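You operate a simulated robot arm through the tools that you are given. There is no shell and no other tool. Be economical: measure what you need, move in short steps, check, and stop when the job is done.

Carry out the task below with a simulated robot arm. There is one attempt and no reset: what you move stays moved.

## Task
Wipe-test the cover, wash it only if the wipe smears, then dye it.
Fine: the cover in the rinse tray; white wipe, blue brush and wash tin, green brush and dye tin; tools back where they lay. Set down upright: green brush.
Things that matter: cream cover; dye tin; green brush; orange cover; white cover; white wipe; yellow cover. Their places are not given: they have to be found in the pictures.

Only the result counts: the job must be done as asked and must still hold three seconds after the hand-in. Knocking over, shifting, dropping, spilling or breaking anything else fails it. Lids that push on must go on centred and level and be pressed home; caps that screw on are set level and turned clockwise until they are tight.

## Robot
A 7-joint arm with a two-finger parallel gripper, fixed in place. Base frame: the origin is at the foot of the arm, x ahead of it, y to its left, z up; the work surface is at about z = 0.88. Lengths are in m, angles in rad, forces in N, time in s.
With the tool pointing down near the work surface it reaches from about 0.24 to 0.68 m from the base axis. Its first joint turns from -1.152 to 1.152 rad. Payload 2.4 kg.
The tool frame sits at the grasp point between the pads (the TCP): z along the fingers, y along the line on which they close. The tips reach 0.03 m beyond it. The gripper opens to 0.094 m. The fingers are 0.028 m wide and 0.01 m thick; the gripper's body (0.05 by 0.096 m) begins 0.055 m behind the TCP.
Orientation is that of the tool frame in the base frame, as a unit quaternion [w, x, y, z]. With the fingers straight down and closing along the base's y, the tool's x points along the base's -x, its y along +y and its z along -z.

## Interface
- The arm moves only by the tool jog_arm. Its argument "commands" is one flat list of numbers, 7 for each row, row after row: the shift along the base's x, y, z in m, then the turn, a rotation vector about the base's x, y, z in degrees, then the closure in counts, from 0 (fully open) to 255 (shut). In form: [dx, dy, dz, ax, ay, az, gripper, dx, dy, dz, ax, ay, az, gripper, ...]. A call has 1 to 20 rows; each row is the pose to reach, as a shift and turn from the pose commanded when the call began. Each row takes 0.2 s and may step no farther than 0.05 m and 0.15 rad from the row before; otherwise, or with a gripper value out of range, the whole call is refused. Where a pose cannot be reached the arm comes as near as it can. A force on the tool above 40 N (or 10 N above the force at the start of the call, whichever is more), or a blocked arm, ends the call early, and 0.2 s more pass. Each finger travels about 0.153 m/s and halts on what it meets, pressing with about 41 N; the grip force reading is that of the motor and also rises with nothing between the fingers. The clock runs only during rows and for 0.2 s after the last one: add rows that repeat a pose to give the fingers time. It gives the time, the measured TCP pose, the force on the tool (base axes), the opening and the grip force at its end, in the units of the frame above (readings bear some noise), with the torque about the TCP (base axes, N m) and any sound that the robot's microphone picked up.
- Cameras (640 x 400 px; columns grow to the right, rows downward): "scene" is fixed at [0.0521, 0.4796, 1.4377]; the picture's right is [-0.70, -0.71, 0.00], its down [-0.40, 0.39, -0.83] and it looks along [0.59, -0.58, -0.56] (base axes); focal length 325 px, centre (320, 200). "wrist" rides on the gripper at [0.076, 0.014, -0.102] in the tool frame; the picture's right is [-0.18, 0.98, 0.00], its down [-0.75, -0.14, -0.64] and it looks along [-0.63, -0.12, 0.77] (tool axes); focal length 243 px, centre (320, 200).
- grab_frame(camera): a new picture of that camera. The clock stands still meanwhile.
- probe_pixels(camera, pixels): for up to 12 pixels [column, row] of the newest picture of that camera ("zoom" is the newest enlarged one), the place [x, y, z] in the base frame of the surface seen there, good to about 0.002 m, but the place of the scene camera against the robot may be out by one fixed shift of up to 0.012 m in any direction. The clock stands still meanwhile.
- close_up(camera, box): a new picture of the part [left, top, right, bottom] of that camera's present view, enlarged. The clock stands still meanwhile.
- sign_off(): hands the job in; it is judged then, once.

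Keep the steps short. Do not move on a guess: measure, check each grasp and each placing, and mend mistakes. In all there are 80 turns and 38 pictures (those below and enlarged ones count). Leave the gripper open and the arm clear of the work at the hand-in unless told otherwise, and finish with a single line.

The tools are called after "Request:" by a JSON object that holds its "fn" and its "kwargs". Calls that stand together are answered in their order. jog_arm: Moves the arm, as the interface text tells. Its arguments: {"type":"object","properties":{"commands":{"type":"array","items":{"type":"number"}}},"required":["commands"]} The other tools are called the same way: grab_frame (camera) takes a picture; probe_pixels (camera, pixels) gives the place of the surface under pixels of a picture; close_up (camera, box) takes an enlarged picture of a part of a camera's view; sign_off () hands the job in.

At the start:

```text
time: 0.0
eef_pos: [0.4622, -0.1077, 1.237]
orientation: [0.0, 0.0, 1.0, 0.0]
wrist_force: [0.0, 0.4, -0.2]
wrist_torque: [0.0, 0.01, 0.0]
finger_gap: 0.0943
gripper_force: 0.0
```

scene: 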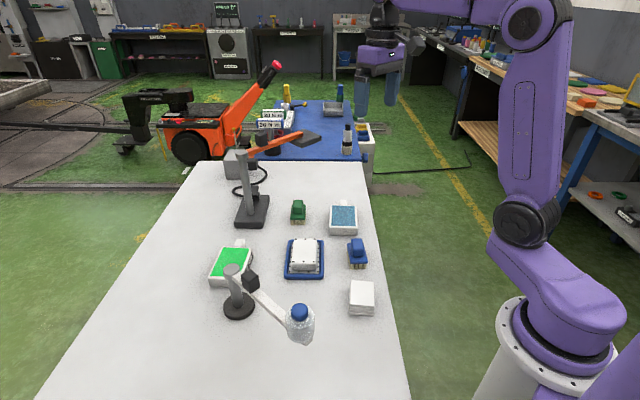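
wrist: 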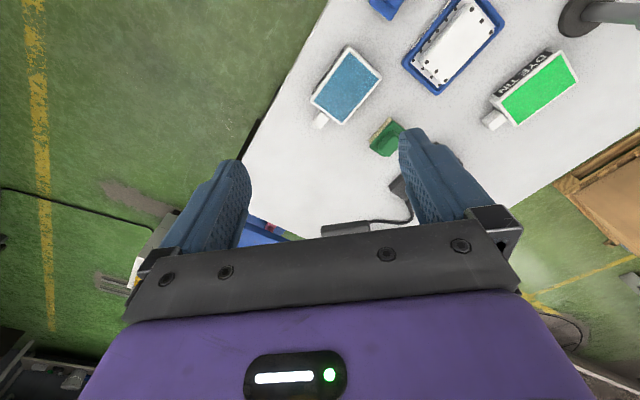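

I see a blue tray with a whitish cover at about (305,258), brushes, tins and a white wipe block. I'll take enlarged views of the table first.

Request:
{"fn": "close_up", "kwargs": {"camera": "scene", "box": [200, 180, 400, 340]}}

Request:
{"fn": "close_up", "kwargs": {"camera": "scene", "box": [220, 70, 390, 180]}}

```text
2.50 times, centred on (300, 260) of scene
```

zoom: 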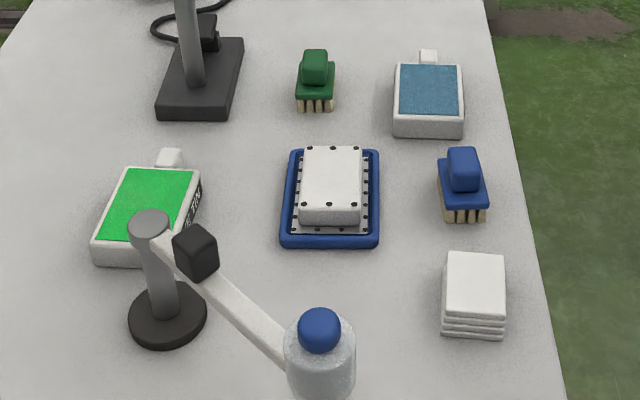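

```text
3.64 times, centred on (305, 125) of scene
```

zoom: 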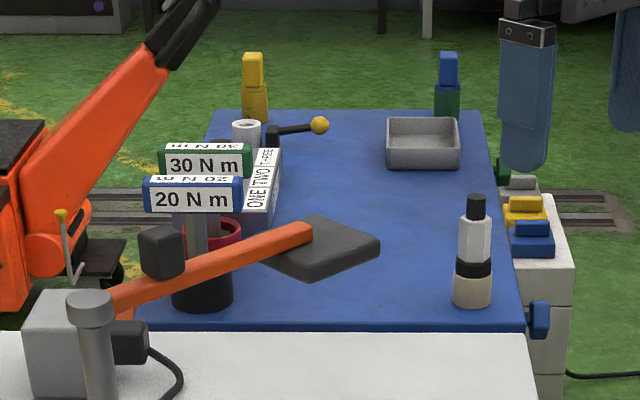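

Next I'll measure the main things with the scene camera: green brush (298,204), wash tin (344,216), cover (305,250), wipe (362,294), blue brush (357,242), dye tin (232,262) and a few table points.

Request:
{"fn": "probe_pixels", "kwargs": {"camera": "scene", "pixels": [[298, 203], [344, 216], [305, 250], [362, 292], [357, 242], [232, 262], [330, 270], [298, 222], [293, 242], [316, 242], [317, 262], [293, 263]]}}

Request:
{"fn": "probe_pixels", "kwargs": {"camera": "wrist", "pixels": [[346, 85], [453, 42], [540, 88], [385, 130], [385, 5], [380, 85], [449, 75], [489, 30], [436, 5]]}}

```text
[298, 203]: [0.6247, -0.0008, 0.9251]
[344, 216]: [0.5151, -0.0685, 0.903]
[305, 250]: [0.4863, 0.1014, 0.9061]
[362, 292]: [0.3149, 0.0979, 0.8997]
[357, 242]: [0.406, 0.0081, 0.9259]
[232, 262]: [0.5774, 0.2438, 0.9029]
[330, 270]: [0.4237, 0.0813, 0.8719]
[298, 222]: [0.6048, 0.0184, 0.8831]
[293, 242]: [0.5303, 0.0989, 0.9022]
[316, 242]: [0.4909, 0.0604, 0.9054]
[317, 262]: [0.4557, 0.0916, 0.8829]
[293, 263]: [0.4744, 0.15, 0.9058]
```

```text
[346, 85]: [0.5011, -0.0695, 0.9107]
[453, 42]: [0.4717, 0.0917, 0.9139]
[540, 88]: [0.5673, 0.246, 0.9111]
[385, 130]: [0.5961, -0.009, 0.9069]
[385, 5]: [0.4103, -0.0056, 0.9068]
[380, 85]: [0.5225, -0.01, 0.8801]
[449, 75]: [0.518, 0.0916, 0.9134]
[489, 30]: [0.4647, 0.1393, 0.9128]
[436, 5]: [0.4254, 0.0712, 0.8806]
```

The wrist-camera readings set the table at 0.880, so the scene camera is offset by about -0.008 in z. I'll measure the tall obstacles, then move the hand to a viewing spot.

Request:
{"fn": "probe_pixels", "kwargs": {"camera": "scene", "pixels": [[299, 311], [300, 330], [235, 270], [250, 281], [238, 305], [242, 155], [318, 138], [270, 145], [255, 205], [275, 300]]}}

Request:
{"fn": "jog_arm", "kwargs": {"commands": [-0.04, 0.01, -0.01, 0, 0, 0, 0, -0.08, 0.02, -0.02, 0, 0, 0, 0, -0.12, 0.03, -0.04, 0, 0, 0, 0, -0.16, 0.04, -0.06, 0, 0, 0, 0, -0.18, 0.06, -0.09, 0, 0, 0, 0]}}

Request:
{"fn": "grab_frame", "kwargs": {"camera": "wrist"}}

```text
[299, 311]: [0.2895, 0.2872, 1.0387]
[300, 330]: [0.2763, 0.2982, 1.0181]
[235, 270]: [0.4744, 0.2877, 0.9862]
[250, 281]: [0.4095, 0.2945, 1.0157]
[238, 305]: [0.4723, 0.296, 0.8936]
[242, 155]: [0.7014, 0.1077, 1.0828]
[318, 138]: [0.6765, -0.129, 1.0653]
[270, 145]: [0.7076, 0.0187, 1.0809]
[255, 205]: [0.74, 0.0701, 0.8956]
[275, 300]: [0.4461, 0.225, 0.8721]
```

```text
time: 1.2
eef_pos: [0.2835, -0.0471, 1.1475]
orientation: [-0.001, 0.0, 1.0, 0.0]
wrist_force: [1.1, 0.7, 0.1]
wrist_torque: [0.02, -0.05, 0.01]
finger_gap: 0.0939
gripper_force: 0.1
```

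```text
33 pictures are left
```

wrist: 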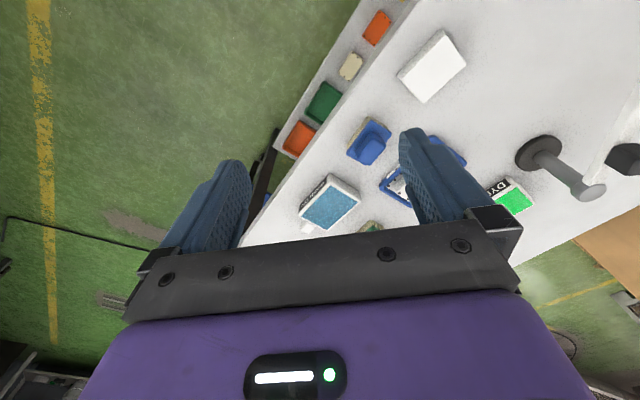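

A lower ledge along the table edge holds orange, cream and green pieces at (375,28), (351,67), (324,102) and (300,138). I'll enlarge that area.

Request:
{"fn": "close_up", "kwargs": {"camera": "wrist", "box": [240, 0, 480, 150]}}

Request:
{"fn": "probe_pixels", "kwargs": {"camera": "wrist", "pixels": [[377, 28], [351, 67], [324, 102], [299, 138], [432, 67], [368, 145], [330, 205], [440, 32], [465, 64], [427, 102], [398, 72]]}}

```text
2.67 times, centred on (360, 75) of wrist
```

zoom: 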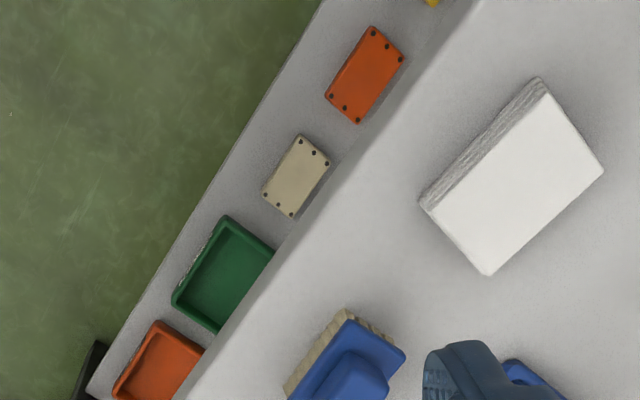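

```text
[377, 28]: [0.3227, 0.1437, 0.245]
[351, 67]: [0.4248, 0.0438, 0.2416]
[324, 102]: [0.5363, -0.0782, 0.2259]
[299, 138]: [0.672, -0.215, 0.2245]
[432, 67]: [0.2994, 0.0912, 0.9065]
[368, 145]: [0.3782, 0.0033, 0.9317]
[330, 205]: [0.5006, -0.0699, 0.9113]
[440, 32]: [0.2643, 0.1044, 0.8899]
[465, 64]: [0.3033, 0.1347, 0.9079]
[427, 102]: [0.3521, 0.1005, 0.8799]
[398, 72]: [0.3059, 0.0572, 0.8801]
```

Those covers lie on a shelf at z≈0.24, out of reach, so the cover that counts is the white one in the rinse tray. Next I'll measure the wipe's corners in the enlarged picture.

Request:
{"fn": "probe_pixels", "kwargs": {"camera": "zoom", "pixels": [[425, 205], [542, 88], [600, 170], [487, 270], [510, 175], [417, 195], [533, 78], [350, 385], [385, 395], [350, 335], [400, 352]]}}

Request:
{"fn": "jog_arm", "kwargs": {"commands": [0.0, 0.0, 0, 0, 0, -8, 0, 0.0, 0.0, 0, 0, 0, -16, 0, 0, 0, 0, 0, 0, -24, 0, 0, 0, 0, 0, 0, -32, 0, 0, 0, 0, 0, 0, -40, 0, -0.01, 0.03, 0, 0, 0, -45, 0, -0.01, 0.08, 0, 0, 0, -45, 0, -0.01, 0.11, 0, 0, 0, -45, 0, 0, 0.11, 0, 0, 0, -45, 0]}}

Request:
{"fn": "grab_frame", "kwargs": {"camera": "wrist"}}

```text
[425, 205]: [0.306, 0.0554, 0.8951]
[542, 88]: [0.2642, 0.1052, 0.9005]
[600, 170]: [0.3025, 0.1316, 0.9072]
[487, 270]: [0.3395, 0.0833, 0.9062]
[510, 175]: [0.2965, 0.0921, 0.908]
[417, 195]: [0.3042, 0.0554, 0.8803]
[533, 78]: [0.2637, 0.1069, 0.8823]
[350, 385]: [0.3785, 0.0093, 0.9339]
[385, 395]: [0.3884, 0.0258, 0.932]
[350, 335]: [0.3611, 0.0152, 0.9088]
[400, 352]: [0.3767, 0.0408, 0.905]
```

```text
time: 3.2
eef_pos: [0.2816, 0.0631, 1.1472]
orientation: [0.0, 0.382, 0.924, 0.0]
wrist_force: [-0.3, -0.1, 0.1]
wrist_torque: [0.06, -0.01, 0.02]
finger_gap: 0.0941
gripper_force: 0.0
```

```text
31 pictures are left
```

wrist: 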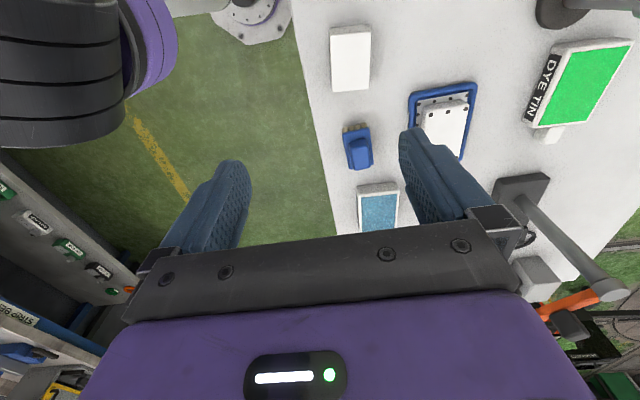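

The wipe measures about 0.065 × 0.045 × 0.028, is centred at (0.303, 0.094), and its short axis lies at about 38°. I'll line up above it and come down to z≈0.96, then check.

Request:
{"fn": "jog_arm", "kwargs": {"commands": [0.021, 0.031, -0.02, 0, 0, -7, 0, 0.021, 0.031, -0.06, 0, 0, -7, 0, 0.021, 0.031, -0.1, 0, 0, -7, 0, 0.021, 0.031, -0.14, 0, 0, -7, 0, 0.021, 0.031, -0.17, 0, 0, -7, 0, 0.021, 0.031, -0.187, 0, 0, -7, 0, 0.021, 0.031, -0.187, 0, 0, -7, 0]}}

Request:
{"fn": "grab_frame", "kwargs": {"camera": "wrist"}}

```text
time: 4.8
eef_pos: [0.3025, 0.0901, 0.9585]
orientation: [0.0, 0.437, 0.899, 0.0]
wrist_force: [-0.3, -0.4, -0.2]
wrist_torque: [0.02, 0.06, 0.0]
finger_gap: 0.0943
gripper_force: 0.1
```

```text
30 pictures are left
```

wrist: 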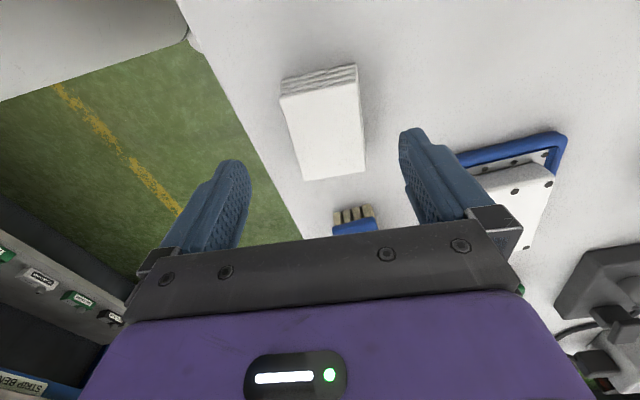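

The wipe sits between the fingers in the picture. I'll probe its top corners from here.

Request:
{"fn": "probe_pixels", "kwargs": {"camera": "wrist", "pixels": [[283, 97], [356, 86], [364, 170], [306, 179], [325, 130], [498, 200], [548, 180]]}}

```text
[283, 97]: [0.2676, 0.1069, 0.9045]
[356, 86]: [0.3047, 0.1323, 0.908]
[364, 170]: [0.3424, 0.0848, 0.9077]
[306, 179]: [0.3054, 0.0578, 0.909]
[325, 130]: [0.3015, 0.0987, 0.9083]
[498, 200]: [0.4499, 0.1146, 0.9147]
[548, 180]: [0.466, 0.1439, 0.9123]
```

The centre is (0.305, 0.0955). I'll shift slightly, lower to TCP z 0.92 (tips 0.89), close and lift a little.

Request:
{"fn": "jog_arm", "kwargs": {"commands": [0.0025, 0.0055, -0.02, 0, 0, -1.5, 0, 0.0025, 0.0055, -0.038, 0, 0, -1.5, 0, 0.0025, 0.0055, -0.038, 0, 0, -1.5, 0, 0.0025, 0.0055, -0.038, 0, 0, -1.5, 170, 0.0025, 0.0055, -0.038, 0, 0, -1.5, 170, 0.0025, 0.0055, -0.038, 0, 0, -1.5, 170, 0.0025, 0.0055, -0.008, 0, 0, -1.5, 170, 0.0025, 0.0055, 0.032, 0, 0, -1.5, 170, 0.0025, 0.0055, 0.062, 0, 0, -1.5, 170, 0.0025, 0.0055, 0.062, 0, 0, -1.5, 170]}}

Request:
{"fn": "grab_frame", "kwargs": {"camera": "wrist"}}

```text
time: 7.0
eef_pos: [0.3049, 0.1001, 1.022]
orientation: [0.0, 0.451, 0.893, 0.0]
wrist_force: [-0.5, -0.3, 0.8]
wrist_torque: [0.01, 0.05, 0.03]
finger_gap: 0.0313
gripper_force: 0.1
```

```text
29 pictures are left
```

wrist: 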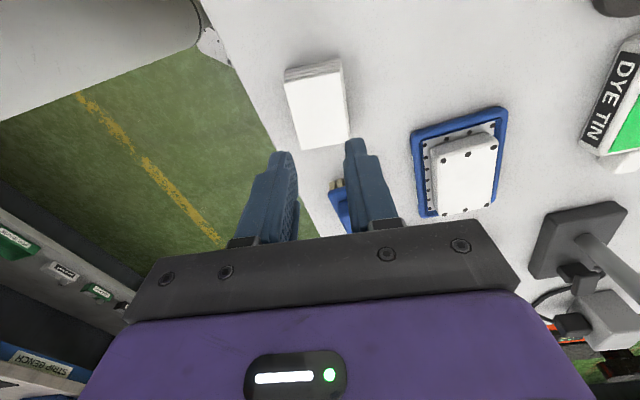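

The gap is 0.0313, exactly as commanded, and the wipe is still on the table at (317,105). It was not gripped, so I'll measure where it is now.

Request:
{"fn": "probe_pixels", "kwargs": {"camera": "wrist", "pixels": [[286, 83], [341, 70], [349, 138], [302, 149], [315, 105], [317, 70], [340, 60]]}}

Request:
{"fn": "close_up", "kwargs": {"camera": "wrist", "box": [240, 40, 400, 160]}}

```text
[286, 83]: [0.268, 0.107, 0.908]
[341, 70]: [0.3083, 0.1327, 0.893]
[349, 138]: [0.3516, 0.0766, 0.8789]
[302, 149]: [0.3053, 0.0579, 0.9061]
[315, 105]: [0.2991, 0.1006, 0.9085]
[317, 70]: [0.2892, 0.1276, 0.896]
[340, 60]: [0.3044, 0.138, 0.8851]
```

```text
3.33 times, centred on (320, 100) of wrist
```

zoom: 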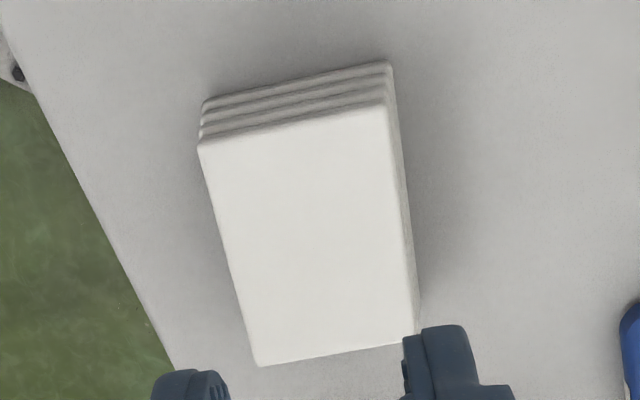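

The wipe hasn't moved; it is likely soft. I'll go down again a bit deeper (TCP 0.917), close fully and read the gap before lifting.

Request:
{"fn": "jog_arm", "kwargs": {"commands": [0, 0, 0, 0, 0, 0, 0, 0, -0.002, -0.03, 0, 0, 0, 0, 0, -0.004, -0.07, 0, 0, 0, 0, 0, -0.004, -0.105, 0, 0, 0, 0, 0, -0.004, -0.105, 0, 0, 0, 0, 0, -0.004, -0.105, 0, 0, 0, 0, 0, -0.004, -0.105, 0, 0, 0, 255, 0, -0.004, -0.105, 0, 0, 0, 255, 0, -0.004, -0.105, 0, 0, 0, 255]}}

Request:
{"fn": "grab_frame", "kwargs": {"camera": "wrist"}}

```text
time: 9.0
eef_pos: [0.3038, 0.0956, 0.9168]
orientation: [0.0, 0.45, 0.893, 0.0]
wrist_force: [-0.3, -0.4, 0.2]
wrist_torque: [-0.03, -0.02, 0.01]
finger_gap: 0.0508
gripper_force: 41.2
```

```text
27 pictures are left
```

wrist: 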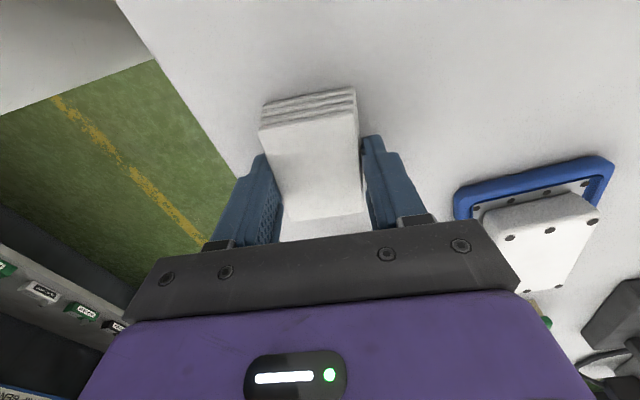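

Now it is gripped (gap 0.0508, 41 N). I'll lift it and check.

Request:
{"fn": "jog_arm", "kwargs": {"commands": [0, 0, 0.02, 0, 0, 0, 255, 0, 0, 0.05, 0, 0, 0, 255, 0, 0, 0.09, 0, 0, 0, 255, 0, 0, 0.12, 0, 0, 0, 255]}}

Request:
{"fn": "close_up", "kwargs": {"camera": "wrist", "box": [240, 50, 560, 250]}}

```text
time: 10.0
eef_pos: [0.3044, 0.096, 1.0406]
orientation: [0.0, 0.45, 0.893, -0.001]
wrist_force: [0.0, -0.7, -0.3]
wrist_torque: [0.0, 0.01, -0.03]
finger_gap: 0.0506
gripper_force: 41.4
```

```text
2.00 times, centred on (400, 150) of wrist
```

zoom: 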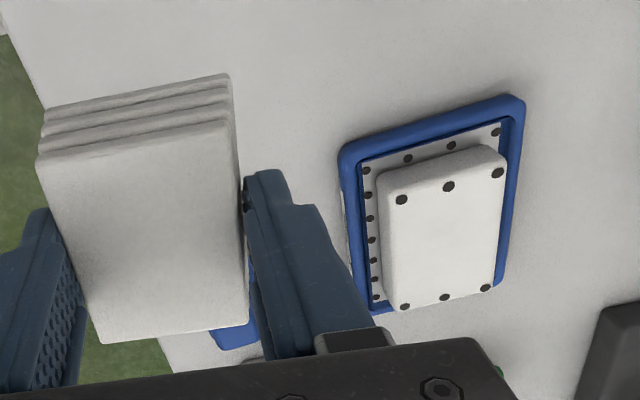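

The wipe is held. I'll probe the cover's top corners and the tray rim in this enlarged picture.

Request:
{"fn": "probe_pixels", "kwargs": {"camera": "zoom", "pixels": [[386, 190], [498, 162], [494, 284], [399, 303], [445, 240], [345, 158], [518, 105], [370, 318], [505, 285], [428, 128], [367, 205], [447, 188]]}}

```text
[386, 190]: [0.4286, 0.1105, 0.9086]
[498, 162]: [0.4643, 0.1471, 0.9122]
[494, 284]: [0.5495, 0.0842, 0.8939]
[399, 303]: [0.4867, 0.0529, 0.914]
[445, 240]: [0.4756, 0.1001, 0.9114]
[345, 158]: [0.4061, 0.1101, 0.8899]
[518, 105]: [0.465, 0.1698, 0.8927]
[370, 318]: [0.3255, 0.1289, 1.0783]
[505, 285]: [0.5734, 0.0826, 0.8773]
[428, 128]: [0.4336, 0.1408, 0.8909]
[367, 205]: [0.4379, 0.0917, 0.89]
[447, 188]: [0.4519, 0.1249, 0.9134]
```

Cover top: centre about (0.476, 0.100), z 0.913, long axis at -45°. I'll carry the wipe above it, aligned, and come down to just touching (wipe bottom is 0.037 below the TCP).

Request:
{"fn": "jog_arm", "kwargs": {"commands": [0.04, 0.001, 0, 0, 0, 4, 255, 0.085, 0.002, 0, 0, 0, 8.5, 255, 0.13, 0.003, 0, 0, 0, 8.5, 255, 0.1716, 0.004, -0.02, 0, 0, 8.5, 255, 0.1716, 0.004, -0.06, 0, 0, 8.5, 255, 0.1716, 0.004, -0.08, 0, 0, 8.5, 255, 0.1716, 0.004, -0.086, 0, 0, 8.5, 255, 0.1716, 0.004, -0.089, 0, 0, 8.5, 255]}}

Request:
{"fn": "grab_frame", "kwargs": {"camera": "wrist"}}

```text
time: 11.8
eef_pos: [0.4778, 0.1017, 0.9497]
orientation: [0.002, 0.382, 0.924, 0.002]
wrist_force: [-7.2, 1.3, 38.7]
wrist_torque: [0.34, 0.84, -0.02]
finger_gap: 0.0507
gripper_force: 40.9
```

```text
25 pictures are left
```

wrist: 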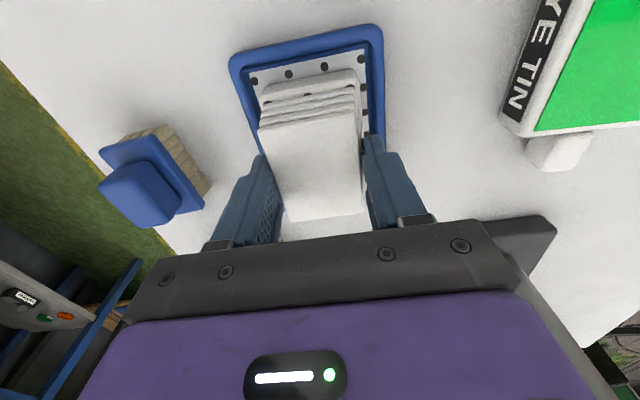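

Contact, but at 38.7 N it is too hard. I'll ease up 2 mm and read again.

Request:
{"fn": "jog_arm", "kwargs": {"commands": [0, 0, 0.002, 0, 0, 0, 255]}}

```text
time: 12.2
eef_pos: [0.4785, 0.1021, 0.9502]
orientation: [0.003, 0.382, 0.924, 0.002]
wrist_force: [-1.6, 6.7, 32.2]
wrist_torque: [0.33, 0.38, -0.05]
finger_gap: 0.0508
gripper_force: 41.2
```

Request:
{"fn": "jog_arm", "kwargs": {"commands": [0, 0, 0.004, 0, 0, 0, 255, 0, 0, 0.007, 0, 0, 0, 255]}}

```text
time: 12.8
eef_pos: [0.4758, 0.0995, 0.9563]
orientation: [-0.002, 0.383, 0.924, -0.001]
wrist_force: [0.2, 0.1, -0.4]
wrist_torque: [0.0, 0.01, -0.02]
finger_gap: 0.0507
gripper_force: 41.0
```

Free now at z 0.956. I'll lower by 5 mm and read.

Request:
{"fn": "jog_arm", "kwargs": {"commands": [0, 0, -0.003, 0, 0, 0, 255, 0, 0, -0.0055, 0, 0, 0, 255]}}

```text
time: 13.4
eef_pos: [0.4757, 0.1002, 0.9512]
orientation: [0.0, 0.382, 0.924, 0.0]
wrist_force: [-0.3, 0.2, 0.0]
wrist_torque: [-0.01, -0.01, -0.02]
finger_gap: 0.0508
gripper_force: 41.3
```

Request:
{"fn": "jog_arm", "kwargs": {"commands": [0, 0, -0.0015, 0, 0, 0, 255]}}

```text
time: 13.8
eef_pos: [0.4754, 0.1002, 0.9506]
orientation: [0.001, 0.383, 0.924, 0.001]
wrist_force: [-3.5, -3.7, 17.4]
wrist_torque: [-0.08, 0.13, 0.04]
finger_gap: 0.0507
gripper_force: 41.5
```

17 N. I'll ease 0.7 mm and stroke gently along the long axis and back.

Request:
{"fn": "jog_arm", "kwargs": {"commands": [0, 0, 0.0006, 0, 0, 0, 255, 0.007, -0.007, 0.0006, 0, 0, 0, 255, 0.014, -0.014, 0.0006, 0, 0, 0, 255, 0.007, -0.007, 0.0006, 0, 0, 0, 255, 0, 0, 0.0006, 0, 0, 0, 255, -0.007, 0.007, 0.0006, 0, 0, 0, 255, -0.014, 0.014, 0.0006, 0, 0, 0, 255, -0.007, 0.007, 0.0006, 0, 0, 0, 255, 0, 0, 0.0006, 0, 0, 0, 255]}}

```text
time: 15.8
eef_pos: [0.4765, 0.1015, 0.9506]
orientation: [0.0, 0.381, 0.924, 0.001]
wrist_force: [-8.6, 10.3, 30.7]
wrist_torque: [0.26, 0.37, -0.05]
finger_gap: 0.0507
gripper_force: 41.0
```

Now lift, back off towards the wipe's place, and look at the cover.

Request:
{"fn": "jog_arm", "kwargs": {"commands": [0, 0, 0.03, 0, 0, 0, 255, 0, 0, 0.07, 0, 0, 0, 255, -0.04, 0, 0.09, 0, 0, 0, 255, -0.085, 0, 0.09, 0, 0, -4, 255, -0.13, -0.002, 0.09, 0, 0, -8.5, 255, -0.1716, -0.004, 0.09, 0, 0, -8.5, 255]}}

Request:
{"fn": "close_up", "kwargs": {"camera": "wrist", "box": [400, 80, 540, 220]}}

Request:
{"fn": "close_up", "kwargs": {"camera": "scene", "box": [270, 200, 390, 310]}}

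```text
time: 17.2
eef_pos: [0.304, 0.0936, 1.0388]
orientation: [0.0, 0.449, 0.893, 0.0]
wrist_force: [0.2, -0.8, 0.6]
wrist_torque: [-0.01, 0.01, 0.02]
finger_gap: 0.0508
gripper_force: 41.0
```

```text
2.86 times, centred on (470, 150) of wrist
```

zoom: 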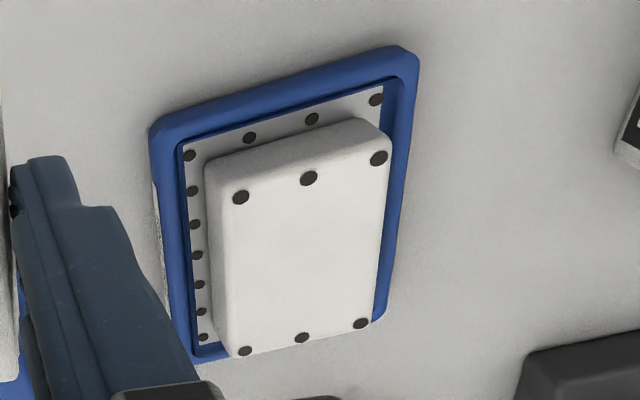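

```text
3.64 times, centred on (330, 255) of scene
```

zoom: 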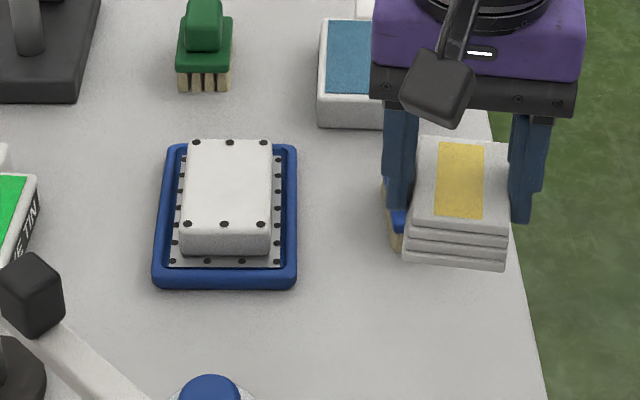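

The wipe now carries a yellow smear at zoom (460,180), and it was white before, so the cover needs washing. I'll put the wipe back where it lay.

Request:
{"fn": "jog_arm", "kwargs": {"commands": [0, 0.0015, -0.04, 0, 0, 0, 255, 0, 0.0015, -0.08, 0, 0, 0, 255, 0, 0.0015, -0.11, 0, 0, 0, 255, 0, 0.0015, -0.1195, 0, 0, 0, 255, 0, 0.0015, -0.1205, 0, 0, 0, 255]}}

```text
time: 18.4
eef_pos: [0.3042, 0.0964, 0.9191]
orientation: [0.0, 0.45, 0.893, 0.0]
wrist_force: [-0.3, 1.1, 0.1]
wrist_torque: [0.01, -0.03, 0.03]
finger_gap: 0.0506
gripper_force: 40.7
```

Lower another 1.7 mm, open, wait, then rise.

Request:
{"fn": "jog_arm", "kwargs": {"commands": [0, 0, -0.0017, 0, 0, 0, 255, 0, 0, -0.0017, 0, 0, 0, 60, 0, 0, -0.0017, 0, 0, 0, 60, 0, 0, 0.01, 0, 0, 0, 60, 0, 0, 0.05, 0, 0, 0, 60, 0, 0, 0.09, 0, 0, 0, 60, 0, 0, 0.13, 0, 0, 0, 60, 0, 0, 0.15, 0, 0, 0, 60]}}

Request:
{"fn": "grab_frame", "kwargs": {"camera": "wrist"}}

```text
time: 20.2
eef_pos: [0.3039, 0.0992, 1.0712]
orientation: [0.0, 0.45, 0.893, -0.001]
wrist_force: [-0.4, -0.4, 0.8]
wrist_torque: [0.01, -0.04, 0.0]
finger_gap: 0.0719
gripper_force: 0.0
```

```text
22 pictures are left
```

wrist: 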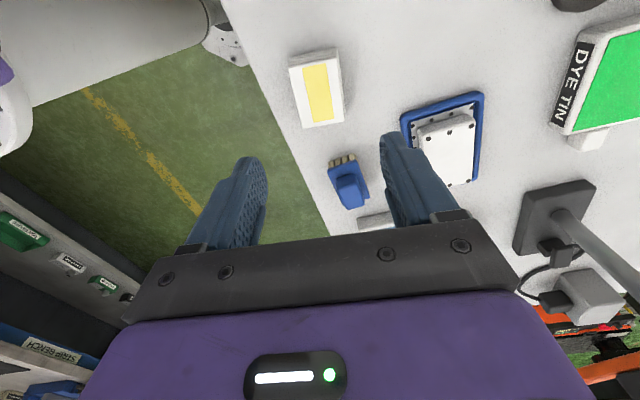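

The wipe is back in place with its yellow smear. Next the blue brush at (348,183): enlarge and measure.

Request:
{"fn": "close_up", "kwargs": {"camera": "wrist", "box": [300, 140, 400, 220]}}

Request:
{"fn": "probe_pixels", "kwargs": {"camera": "wrist", "pixels": [[340, 182], [360, 177], [364, 200], [347, 207], [351, 190], [332, 167], [357, 160], [290, 67], [336, 59], [343, 120], [303, 128]]}}

```text
5.00 times, centred on (350, 180) of wrist
```

zoom: 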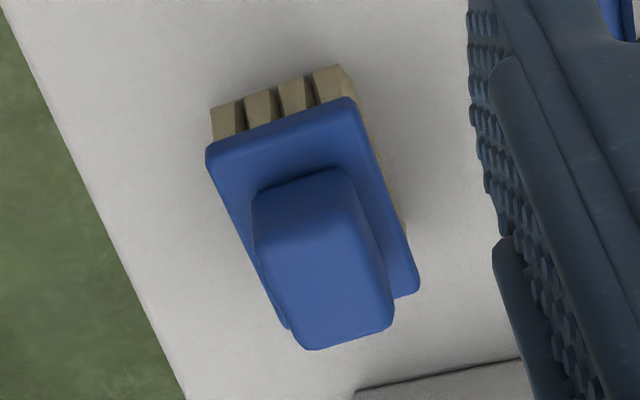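

```text
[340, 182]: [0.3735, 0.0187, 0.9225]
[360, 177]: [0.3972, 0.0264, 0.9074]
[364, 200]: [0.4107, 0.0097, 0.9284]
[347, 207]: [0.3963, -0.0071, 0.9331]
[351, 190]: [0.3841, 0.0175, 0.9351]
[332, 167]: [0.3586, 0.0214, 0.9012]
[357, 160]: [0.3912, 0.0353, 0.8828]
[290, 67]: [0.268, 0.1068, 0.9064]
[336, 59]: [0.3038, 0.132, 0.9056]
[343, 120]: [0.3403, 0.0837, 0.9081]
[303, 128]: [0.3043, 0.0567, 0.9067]
```

Request:
{"fn": "probe_pixels", "kwargs": {"camera": "zoom", "pixels": [[214, 152], [345, 107], [412, 288], [290, 322], [268, 205], [345, 180], [383, 320], [315, 340], [330, 260], [280, 183], [220, 125], [330, 80]]}}

```text
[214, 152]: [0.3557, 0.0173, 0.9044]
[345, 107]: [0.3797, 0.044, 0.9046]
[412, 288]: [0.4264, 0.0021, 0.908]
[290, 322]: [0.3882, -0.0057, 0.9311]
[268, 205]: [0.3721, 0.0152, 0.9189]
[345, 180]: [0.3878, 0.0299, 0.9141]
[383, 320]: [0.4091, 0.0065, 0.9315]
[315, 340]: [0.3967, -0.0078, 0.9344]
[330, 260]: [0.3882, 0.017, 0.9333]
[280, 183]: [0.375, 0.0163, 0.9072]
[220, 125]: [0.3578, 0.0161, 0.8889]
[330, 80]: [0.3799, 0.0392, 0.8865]
```

Blue brush: plate 0.036 × 0.063, handle centred at (0.3905, 0.0105), z 0.908–0.935, short axis about 48°. I'll go above it to z≈0.975.

Request:
{"fn": "jog_arm", "kwargs": {"commands": [0.03, -0.03, 0, 0, 0, 4, 60, 0.06, -0.06, 0, 0, 0, 8, 60, 0.0865, -0.088, 0, 0, 0, 11.5, 60, 0.0865, -0.088, -0.045, 0, 0, 11.5, 60, 0.0865, -0.088, -0.085, 0, 0, 11.5, 60, 0.0865, -0.088, -0.096, 0, 0, 11.5, 60, 0.0865, -0.088, -0.096, 0, 0, 11.5, 60]}}

Request:
{"fn": "close_up", "kwargs": {"camera": "wrist", "box": [220, 80, 460, 230]}}

```text
time: 21.8
eef_pos: [0.3924, 0.0108, 0.9733]
orientation: [0.0, 0.358, 0.934, 0.0]
wrist_force: [-0.3, -0.1, -0.7]
wrist_torque: [0.0, 0.0, 0.0]
finger_gap: 0.0719
gripper_force: 0.0
```

```text
2.67 times, centred on (340, 155) of wrist
```

zoom: 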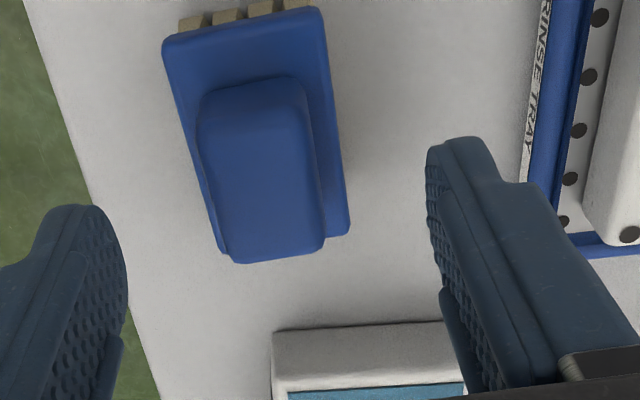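

Request:
{"fn": "probe_pixels", "kwargs": {"camera": "zoom", "pixels": [[203, 120], [305, 95], [320, 240], [235, 255], [262, 170], [170, 50], [318, 22], [345, 228], [300, 330], [440, 335]]}}

```text
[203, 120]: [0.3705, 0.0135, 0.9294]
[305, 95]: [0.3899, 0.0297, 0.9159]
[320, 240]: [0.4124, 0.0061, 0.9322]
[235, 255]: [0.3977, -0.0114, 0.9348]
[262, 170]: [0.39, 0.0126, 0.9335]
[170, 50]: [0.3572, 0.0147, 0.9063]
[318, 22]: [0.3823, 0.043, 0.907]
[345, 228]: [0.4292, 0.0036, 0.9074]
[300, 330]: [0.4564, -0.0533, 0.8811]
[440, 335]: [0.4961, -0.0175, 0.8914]
```

Centre confirmed at (0.393, 0.0095). I'll lower to z≈0.941, close on the handle and read.

Request:
{"fn": "jog_arm", "kwargs": {"commands": [0.001, -0.001, -0.02, 0, 0, 1, 60, 0.001, -0.001, -0.032, 0, 0, 1, 60, 0.001, -0.001, -0.032, 0, 0, 1, 60, 0.001, -0.001, -0.032, 0, 0, 1, 255, 0.001, -0.001, -0.032, 0, 0, 1, 255, 0.001, -0.001, -0.032, 0, 0, 1, 255]}}

```text
time: 23.2
eef_pos: [0.3933, 0.0096, 0.9418]
orientation: [0.0, 0.35, 0.937, 0.0]
wrist_force: [0.7, -0.1, 0.0]
wrist_torque: [-0.04, 0.02, -0.02]
finger_gap: 0.0268
gripper_force: 41.4
```

Gripped (gap 0.0268). Lift clear and look at the wash tin.

Request:
{"fn": "jog_arm", "kwargs": {"commands": [0, 0, 0.03, 0, 0, 0, 255, 0, 0, 0.07, 0, 0, 0, 255, 0, 0, 0.11, 0, 0, 0, 255, 0.0, 0, 0.13, 0, 0, 0, 255]}}

Request:
{"fn": "grab_frame", "kwargs": {"camera": "wrist"}}

```text
time: 24.2
eef_pos: [0.3945, 0.0091, 1.0724]
orientation: [-0.001, 0.351, 0.937, 0.001]
wrist_force: [-0.4, 0.1, -1.4]
wrist_torque: [0.0, 0.03, 0.01]
finger_gap: 0.027
gripper_force: 40.8
```

```text
19 pictures are left
```

wrist: 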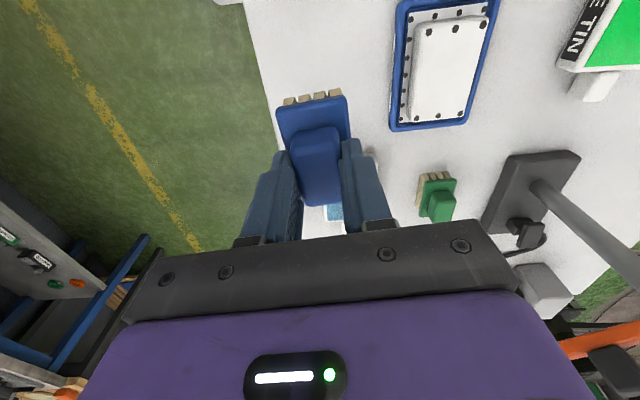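

The wash tin is hidden from the wrist. I'll take an enlarged scene view and probe the tin; I'll also probe cover corners and green brush in this wrist view to fix the scene offset.

Request:
{"fn": "close_up", "kwargs": {"camera": "scene", "box": [280, 190, 370, 280]}}

Request:
{"fn": "probe_pixels", "kwargs": {"camera": "wrist", "pixels": [[417, 32], [484, 18], [466, 115], [411, 121], [440, 70], [424, 187], [453, 181], [455, 190], [430, 215], [452, 213], [440, 205], [428, 195]]}}

```text
4.44 times, centred on (325, 235) of scene
```

zoom: 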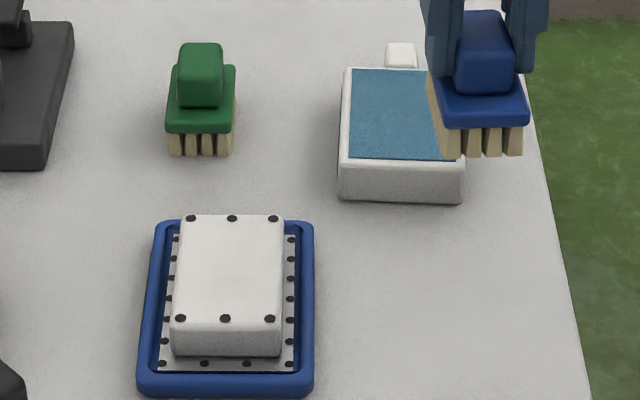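

```text
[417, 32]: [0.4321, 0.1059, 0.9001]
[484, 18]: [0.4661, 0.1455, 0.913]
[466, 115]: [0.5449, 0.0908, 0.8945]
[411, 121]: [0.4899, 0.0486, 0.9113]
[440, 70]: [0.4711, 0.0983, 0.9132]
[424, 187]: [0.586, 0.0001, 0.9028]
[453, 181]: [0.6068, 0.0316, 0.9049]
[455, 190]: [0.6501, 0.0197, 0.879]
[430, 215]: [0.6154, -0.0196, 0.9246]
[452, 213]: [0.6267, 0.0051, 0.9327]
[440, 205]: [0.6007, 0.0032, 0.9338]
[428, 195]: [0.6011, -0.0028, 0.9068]
```

Now the wash tin's points in this enlarged scene view, with cover corners for the offset.

Request:
{"fn": "probe_pixels", "kwargs": {"camera": "zoom", "pixels": [[352, 72], [349, 155], [425, 72], [436, 159], [392, 115], [345, 165], [180, 222], [279, 221], [278, 318], [176, 320], [345, 75], [455, 166]]}}

```text
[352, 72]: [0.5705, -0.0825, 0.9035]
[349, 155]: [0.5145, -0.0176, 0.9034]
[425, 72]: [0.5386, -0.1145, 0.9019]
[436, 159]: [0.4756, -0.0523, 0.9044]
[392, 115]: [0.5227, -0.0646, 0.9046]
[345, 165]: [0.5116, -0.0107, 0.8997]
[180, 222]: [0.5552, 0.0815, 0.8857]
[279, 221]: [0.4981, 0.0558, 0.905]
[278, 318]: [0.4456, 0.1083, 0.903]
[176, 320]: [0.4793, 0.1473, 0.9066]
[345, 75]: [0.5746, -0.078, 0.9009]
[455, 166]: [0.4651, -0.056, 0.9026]
```

Corrected for the scene offset (about -0.012, -0.002, +0.008), the wash liquid centre is about (0.507, -0.070) at z 0.911. The brush tips sit 0.0615 below the TCP. I'll move over the tin and dip gently.

Request:
{"fn": "jog_arm", "kwargs": {"commands": [0.032, -0.024, 0, 0, 0, -2, 255, 0.064, -0.048, 0, 0, 0, -5, 255, 0.09, -0.066, 0, 0, 0, -5, 255, 0.1135, -0.0795, 0, 0, 0, -5, 255, 0.1135, -0.0795, -0.045, 0, 0, -5, 255, 0.1135, -0.0795, -0.08, 0, 0, -5, 255, 0.1135, -0.0795, -0.08, 0, 0, -5, 255]}}

Request:
{"fn": "close_up", "kwargs": {"camera": "scene", "box": [290, 160, 390, 250]}}

```text
time: 25.8
eef_pos: [0.5076, -0.07, 0.9923]
orientation: [0.0, 0.389, 0.921, -0.001]
wrist_force: [0.0, 0.5, 0.1]
wrist_torque: [-0.01, 0.01, 0.02]
finger_gap: 0.0268
gripper_force: 41.1
```

```text
4.44 times, centred on (340, 205) of scene
```

zoom: 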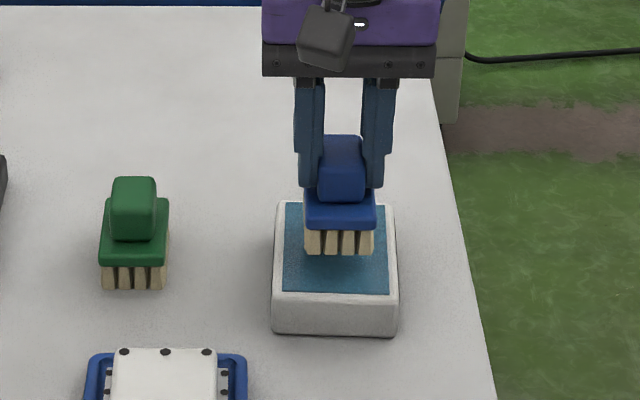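

The brush is centred across but a bit near the front edge. I'll shift 6 mm away along the long axis, then dip to TCP z≈0.966.

Request:
{"fn": "jog_arm", "kwargs": {"commands": [0.0045, -0.0045, 0, 0, 0, 0, 255, 0.0045, -0.0045, -0.012, 0, 0, 0, 255, 0.0045, -0.0045, -0.019, 0, 0, 0, 255, 0.0045, -0.0045, -0.023, 0, 0, 0, 255, 0.0045, -0.0045, -0.026, 0, 0, 0, 255]}}

```text
time: 27.1
eef_pos: [0.5105, -0.0766, 0.9684]
orientation: [0.002, 0.39, 0.921, 0.0]
wrist_force: [-4.0, 0.8, 9.8]
wrist_torque: [-0.05, 0.05, 0.0]
finger_gap: 0.027
gripper_force: 40.9
stopped in row 5: the force on the tool passed its limit at 43 N (the readings are from after the stop); the commanded pose is now the measured one
```

Contact at z≈0.968, so the bristles are at the surface. I'll lift and look at them.

Request:
{"fn": "jog_arm", "kwargs": {"commands": [0, 0, 0.001, 0, 0, 0, 255, 0, 0, 0.03, 0, 0, 0, 255, 0, 0, 0.07, 0, 0, 0, 255, 0, 0, 0.09, 0, 0, 0, 255]}}

Request:
{"fn": "close_up", "kwargs": {"camera": "scene", "box": [290, 140, 390, 230]}}

```text
time: 28.1
eef_pos: [0.5111, -0.0754, 1.0595]
orientation: [0.003, 0.39, 0.921, 0.0]
wrist_force: [-0.9, 0.4, -1.0]
wrist_torque: [-0.03, 0.0, 0.0]
finger_gap: 0.0271
gripper_force: 40.8
```

```text
4.44 times, centred on (340, 185) of scene
```

zoom: 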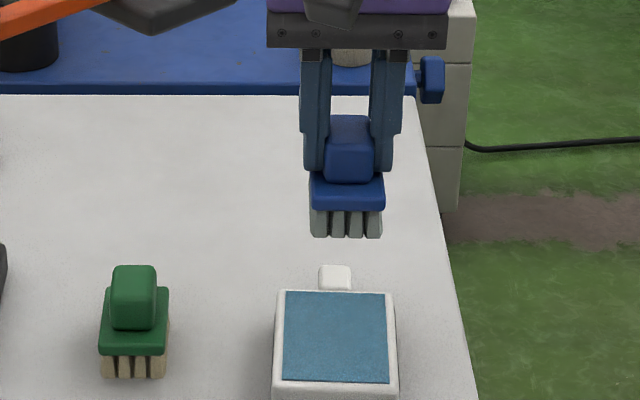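

The bristles turned grey-blue, so the brush is loaded. I'll carry it above the cover centre (0.4765, 0.0985) and lower to just above contact (expected at TCP ≈0.9745).

Request:
{"fn": "jog_arm", "kwargs": {"commands": [-0.008, 0.04, 0, 0, 0, 0, 255, -0.016, 0.085, 0, 0, 0, 0, 255, -0.025, 0.13, 0, 0, 0, 0, 255, -0.0345, 0.174, 0, 0, 0, 0, 255, -0.0345, 0.174, -0.04, 0, 0, 0, 255, -0.0345, 0.174, -0.075, 0, 0, 0, 255, -0.0345, 0.174, -0.081, 0, 0, 0, 255, -0.0345, 0.174, -0.081, 0, 0, 0, 255]}}

```text
time: 29.9
eef_pos: [0.4755, 0.0991, 0.9755]
orientation: [0.003, 0.391, 0.92, 0.0]
wrist_force: [0.7, -0.2, 0.2]
wrist_torque: [0.05, 0.0, 0.01]
finger_gap: 0.027
gripper_force: 41.1
```

Request:
{"fn": "jog_arm", "kwargs": {"commands": [0, 0, -0.001, 0, 0, 0, 255, 0, 0, -0.002, 0, 0, 0, 255]}}

```text
time: 30.5
eef_pos: [0.4775, 0.0987, 0.9751]
orientation: [0.002, 0.39, 0.921, 0.001]
wrist_force: [-0.1, 0.4, -1.5]
wrist_torque: [0.02, 0.0, 0.02]
finger_gap: 0.0269
gripper_force: 40.7
```

Request:
{"fn": "jog_arm", "kwargs": {"commands": [0, 0, -0.001, 0, 0, 0, 255, 0, 0, -0.0015, 0, 0, 0, 255]}}

```text
time: 31.1
eef_pos: [0.4767, 0.0971, 0.9731]
orientation: [0.002, 0.39, 0.921, 0.0]
wrist_force: [0.4, -0.5, -0.4]
wrist_torque: [-0.01, -0.01, 0.04]
finger_gap: 0.0269
gripper_force: 40.8
```

Request:
{"fn": "jog_arm", "kwargs": {"commands": [0, 0, -0.001, 0, 0, 0, 255, 0, 0, -0.0015, 0, 0, 0, 255]}}

```text
time: 31.7
eef_pos: [0.4779, 0.0974, 0.9739]
orientation: [0.003, 0.39, 0.921, 0.001]
wrist_force: [-3.7, 2.7, 13.3]
wrist_torque: [0.03, 0.31, -0.01]
finger_gap: 0.0269
gripper_force: 41.4
```

Contact at 13 N. I'll scrub: lengthwise strokes in three lanes over the cover.

Request:
{"fn": "jog_arm", "kwargs": {"commands": [0, 0, 0.0005, 0, 0, 0, 255, 0.005, -0.005, 0.0005, 0, 0, 0, 255, 0.01, -0.01, 0.0005, 0, 0, 0, 255, 0, 0, 0.0005, 0, 0, 0, 255, -0.01, 0.01, 0.0005, 0, 0, 0, 255, -0.0035, 0.0163, 0.0005, 0, 0, 0, 255, 0.0064, 0.0064, 0.0005, 0, 0, 0, 255, 0.0163, -0.0035, 0.0005, 0, 0, 0, 255, 0.01, -0.01, 0.0005, 0, 0, 0, 255, 0.0035, -0.0163, 0.0005, 0, 0, 0, 255, -0.0064, -0.0064, 0.0005, 0, 0, 0, 255, -0.0163, 0.0035, 0.0005, 0, 0, 0, 255, -0.01, 0.01, 0.0005, 0, 0, 0, 255, 0, 0, 0.0005, 0, 0, 0, 255]}}

```text
time: 34.4
eef_pos: [0.4636, 0.1025, 0.9731]
orientation: [0.003, 0.391, 0.92, -0.001]
wrist_force: [-1.8, -0.4, 7.3]
wrist_torque: [0.08, 0.03, -0.01]
finger_gap: 0.0268
gripper_force: 41.0
stopped in row 13: the force on the tool passed its limit at 45 N (the readings are from after the stop); the commanded pose is now the measured one
```

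It stopped on force near the end of the pattern. I'll lift, carry the brush back above its place, and look at the cover.

Request:
{"fn": "jog_arm", "kwargs": {"commands": [0, 0, 0.03, 0, 0, 0, 255, 0, 0, 0.07, 0, 0, 0, 255, -0.018, -0.023, 0.09, 0, 0, 1, 255, -0.036, -0.046, 0.09, 0, 0, 3, 255, -0.054, -0.07, 0.09, 0, 0, 5, 255, -0.0703, -0.0929, 0.09, 0, 0, 5, 255, -0.0703, -0.0929, 0.09, 0, 0, 5, 255]}}

Request:
{"fn": "grab_frame", "kwargs": {"camera": "wrist"}}

Request:
{"fn": "close_up", "kwargs": {"camera": "scene", "box": [270, 200, 390, 310]}}

```text
time: 36.0
eef_pos: [0.3959, 0.0078, 1.0634]
orientation: [0.001, 0.351, 0.936, -0.001]
wrist_force: [0.8, -0.5, -1.3]
wrist_torque: [0.03, -0.03, 0.0]
finger_gap: 0.0269
gripper_force: 40.4
```

```text
15 pictures are left
```

wrist: 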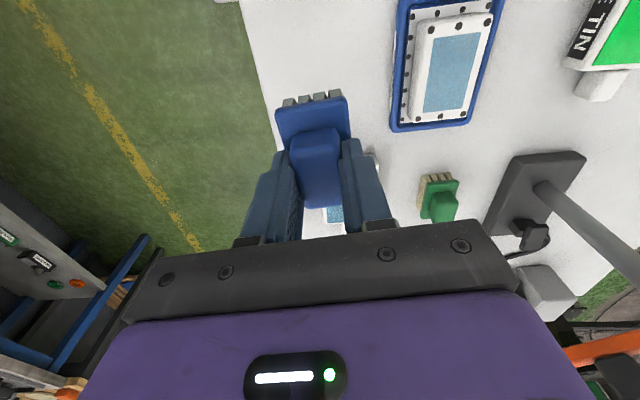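

```text
3.64 times, centred on (330, 255) of scene
```

zoom: 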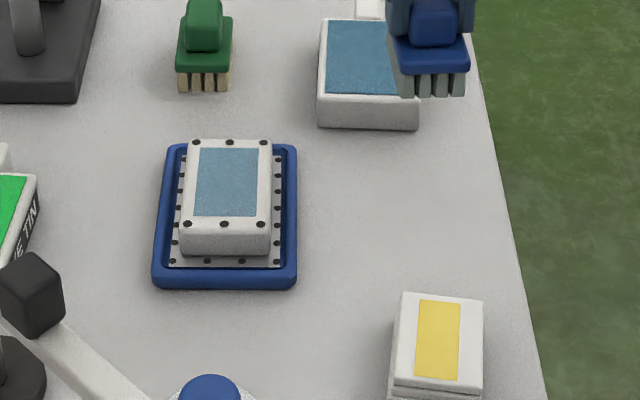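

The cover shows a blue wash patch, so the wash is done. Lowering the blue brush towards its place (0.3933, 0.0096, 0.9415), with a stop just above to check.

Request:
{"fn": "jog_arm", "kwargs": {"commands": [-0.001, 0.001, -0.04, 0, 0, 0, 255, -0.001, 0.001, -0.08, 0, 0, 0, 255, -0.001, 0.001, -0.115, 0, 0, 0, 255, -0.001, 0.001, -0.115, 0, 0, 0, 255]}}

```text
time: 37.0
eef_pos: [0.3928, 0.0132, 0.9463]
orientation: [0.002, 0.351, 0.936, -0.002]
wrist_force: [-0.2, -0.1, 0.1]
wrist_torque: [0.02, -0.03, 0.0]
finger_gap: 0.0269
gripper_force: 41.0
```

Request:
{"fn": "jog_arm", "kwargs": {"commands": [0.0005, -0.0015, 0, 0, 0, 0, 255, 0.0005, -0.0015, -0.003, 0, 0, 0, 255, 0.0005, -0.0015, -0.0045, 0, 0, 0, 255]}}

```text
time: 37.8
eef_pos: [0.394, 0.008, 0.9437]
orientation: [0.001, 0.351, 0.936, -0.001]
wrist_force: [-0.3, -0.5, 0.1]
wrist_torque: [-0.01, -0.01, -0.03]
finger_gap: 0.0267
gripper_force: 41.3
```

Request:
{"fn": "jog_arm", "kwargs": {"commands": [0, 0, -0.001, 0, 0, 0, 255, 0, 0, -0.002, 0, 0, 0, 255]}}

```text
time: 38.4
eef_pos: [0.3933, 0.0077, 0.9409]
orientation: [0.002, 0.351, 0.936, -0.001]
wrist_force: [-0.6, 0.3, 0.1]
wrist_torque: [0.02, 0.0, 0.01]
finger_gap: 0.0266
gripper_force: 41.6
```

Request:
{"fn": "jog_arm", "kwargs": {"commands": [0, 0.0005, -0.001, 0, 0, 0, 255, 0, 0.0005, -0.0015, 0, 0, 0, 255]}}

```text
time: 39.0
eef_pos: [0.3937, 0.0091, 0.9397]
orientation: [0.001, 0.351, 0.936, -0.002]
wrist_force: [-0.2, 0.3, -0.6]
wrist_torque: [0.02, -0.02, -0.02]
finger_gap: 0.0268
gripper_force: 40.6
```

Request:
{"fn": "jog_arm", "kwargs": {"commands": [0, 0, -0.001, 0, 0, 0, 255, 0, 0, -0.0015, 0, 0, 0, 255]}}

```text
time: 39.6
eef_pos: [0.393, 0.0083, 0.9391]
orientation: [0.003, 0.351, 0.936, -0.001]
wrist_force: [-3.0, 3.0, 28.9]
wrist_torque: [0.3, 0.37, -0.02]
finger_gap: 0.0269
gripper_force: 40.7
```

On the table now (29 N). I'll ease up 1 mm, release and rise.

Request:
{"fn": "jog_arm", "kwargs": {"commands": [0, 0, 0.001, 0, 0, 0, 255, 0, 0, 0.001, 0, 0, 0, 100, 0, 0, 0.001, 0, 0, 0, 60, 0, 0, 0.001, 0, 0, 0, 60, 0, 0, 0.03, 0, 0, 0, 60, 0, 0, 0.07, 0, 0, 0, 60, 0, 0, 0.11, 0, 0, 0, 60, 0, 0, 0.14, 0, 0, 0, 60, 0, 0, 0.14, 0, 0, 0, 60]}}

Request:
{"fn": "grab_frame", "kwargs": {"camera": "wrist"}}

```text
time: 41.6
eef_pos: [0.3927, 0.0073, 1.0772]
orientation: [0.002, 0.351, 0.936, -0.003]
wrist_force: [0.2, 0.3, 0.3]
wrist_torque: [0.01, -0.02, 0.02]
finger_gap: 0.0721
gripper_force: 0.0
```

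```text
13 pictures are left
```

wrist: 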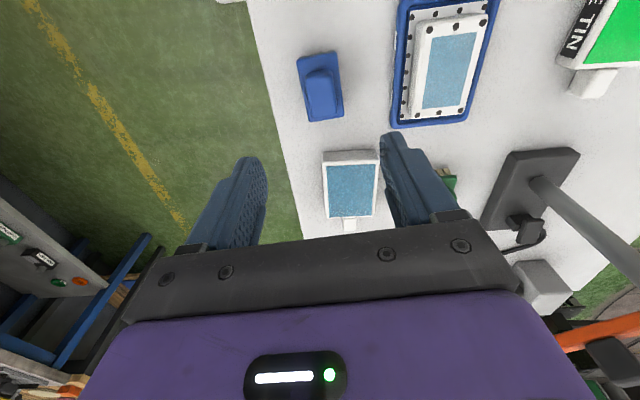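

I'll verify the blue brush by probing, and move to where the green brush can be seen between the fingers.

Request:
{"fn": "probe_pixels", "kwargs": {"camera": "wrist", "pixels": [[298, 63], [336, 53], [342, 113], [310, 121], [318, 95]]}}

Request:
{"fn": "jog_arm", "kwargs": {"commands": [0.03, 0.02, 0, 0, 0, 0, 60, 0.06, 0.04, 0, 0, 0, 0, 60, 0.09, 0.065, 0, 0, 0, 0, 60, 0.107, 0.085, 0, 0, 0, 0, 60, 0.107, 0.085, 0, 0, 0, 0, 60]}}

Request:
{"fn": "close_up", "kwargs": {"camera": "wrist", "box": [240, 90, 460, 240]}}

```text
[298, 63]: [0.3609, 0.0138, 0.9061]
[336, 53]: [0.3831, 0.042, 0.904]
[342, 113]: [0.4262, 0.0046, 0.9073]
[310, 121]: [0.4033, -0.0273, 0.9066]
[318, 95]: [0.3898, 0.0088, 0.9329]
```

```text
time: 42.8
eef_pos: [0.5001, 0.0941, 1.077]
orientation: [0.002, 0.351, 0.936, -0.002]
wrist_force: [0.4, -0.8, 1.0]
wrist_torque: [0.01, 0.02, -0.04]
finger_gap: 0.0717
gripper_force: 0.0
```

```text
2.67 times, centred on (350, 165) of wrist
```

zoom: 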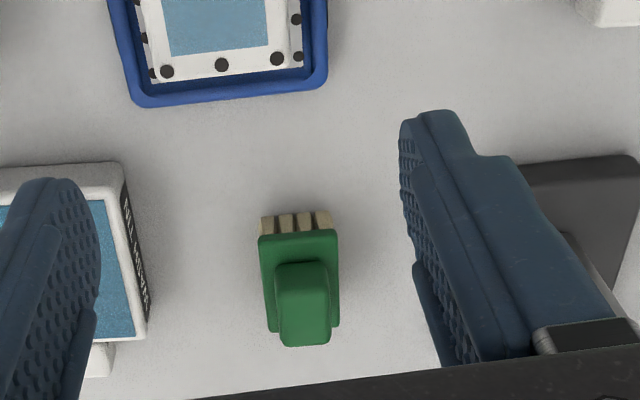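

Blue brush is standing in its place. I'll probe the green brush, and the orange lamp arm in the scene picture, since it hangs near there at z≈1.07.

Request:
{"fn": "probe_pixels", "kwargs": {"camera": "zoom", "pixels": [[262, 240], [335, 235], [335, 325], [268, 328], [278, 275], [322, 268], [327, 335], [283, 340], [303, 305], [290, 222]]}}

Request:
{"fn": "grab_frame", "kwargs": {"camera": "scene"}}

```text
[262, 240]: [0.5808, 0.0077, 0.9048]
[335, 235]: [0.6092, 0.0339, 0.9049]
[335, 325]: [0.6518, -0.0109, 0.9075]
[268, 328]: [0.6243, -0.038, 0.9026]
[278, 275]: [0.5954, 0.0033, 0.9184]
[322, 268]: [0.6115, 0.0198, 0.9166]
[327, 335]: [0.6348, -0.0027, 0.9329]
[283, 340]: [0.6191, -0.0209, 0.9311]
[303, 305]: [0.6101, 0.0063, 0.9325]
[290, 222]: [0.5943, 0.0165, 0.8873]
```

```text
11 pictures are left
```

scene: 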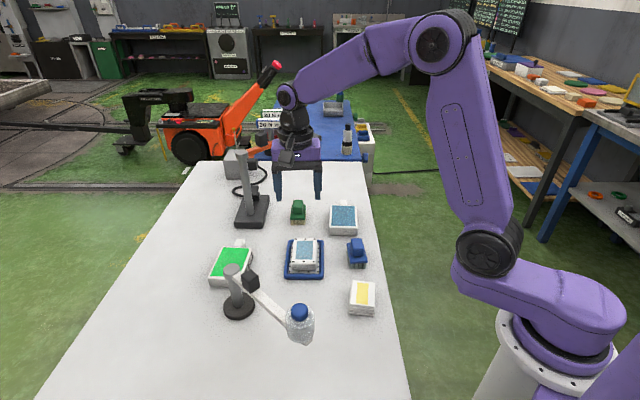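

Green brush: centre (0.616, -0.001), short axis ~44°, handle top 0.933. The orange lamp arm stays about 8 cm away in x, so there is room. Moving over it and down to z≈0.977.

Request:
{"fn": "jog_arm", "kwargs": {"commands": [0.02, -0.015, -0.03, 0, 0, -2, 60, 0.05, -0.04, -0.06, 0, 0, -4, 60, 0.085, -0.068, -0.08, 0, 0, -5, 60, 0.116, -0.095, -0.085, 0, 0, -5, 60, 0.116, -0.095, -0.1, 0, 0, -5, 60, 0.116, -0.095, -0.1, 0, 0, -5, 60]}}

Request:
{"fn": "close_up", "kwargs": {"camera": "wrist", "box": [220, 80, 460, 230]}}

```text
time: 44.2
eef_pos: [0.6161, -0.0038, 0.9778]
orientation: [0.002, 0.392, 0.92, -0.002]
wrist_force: [0.2, 0.6, -0.2]
wrist_torque: [0.0, 0.02, -0.02]
finger_gap: 0.072
gripper_force: 0.0
```

```text
2.67 times, centred on (340, 155) of wrist
```

zoom: 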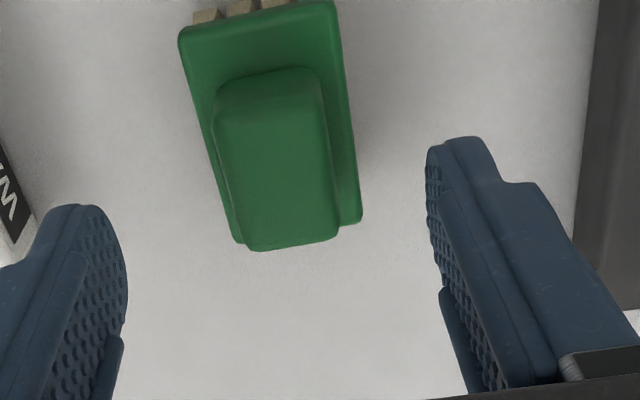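

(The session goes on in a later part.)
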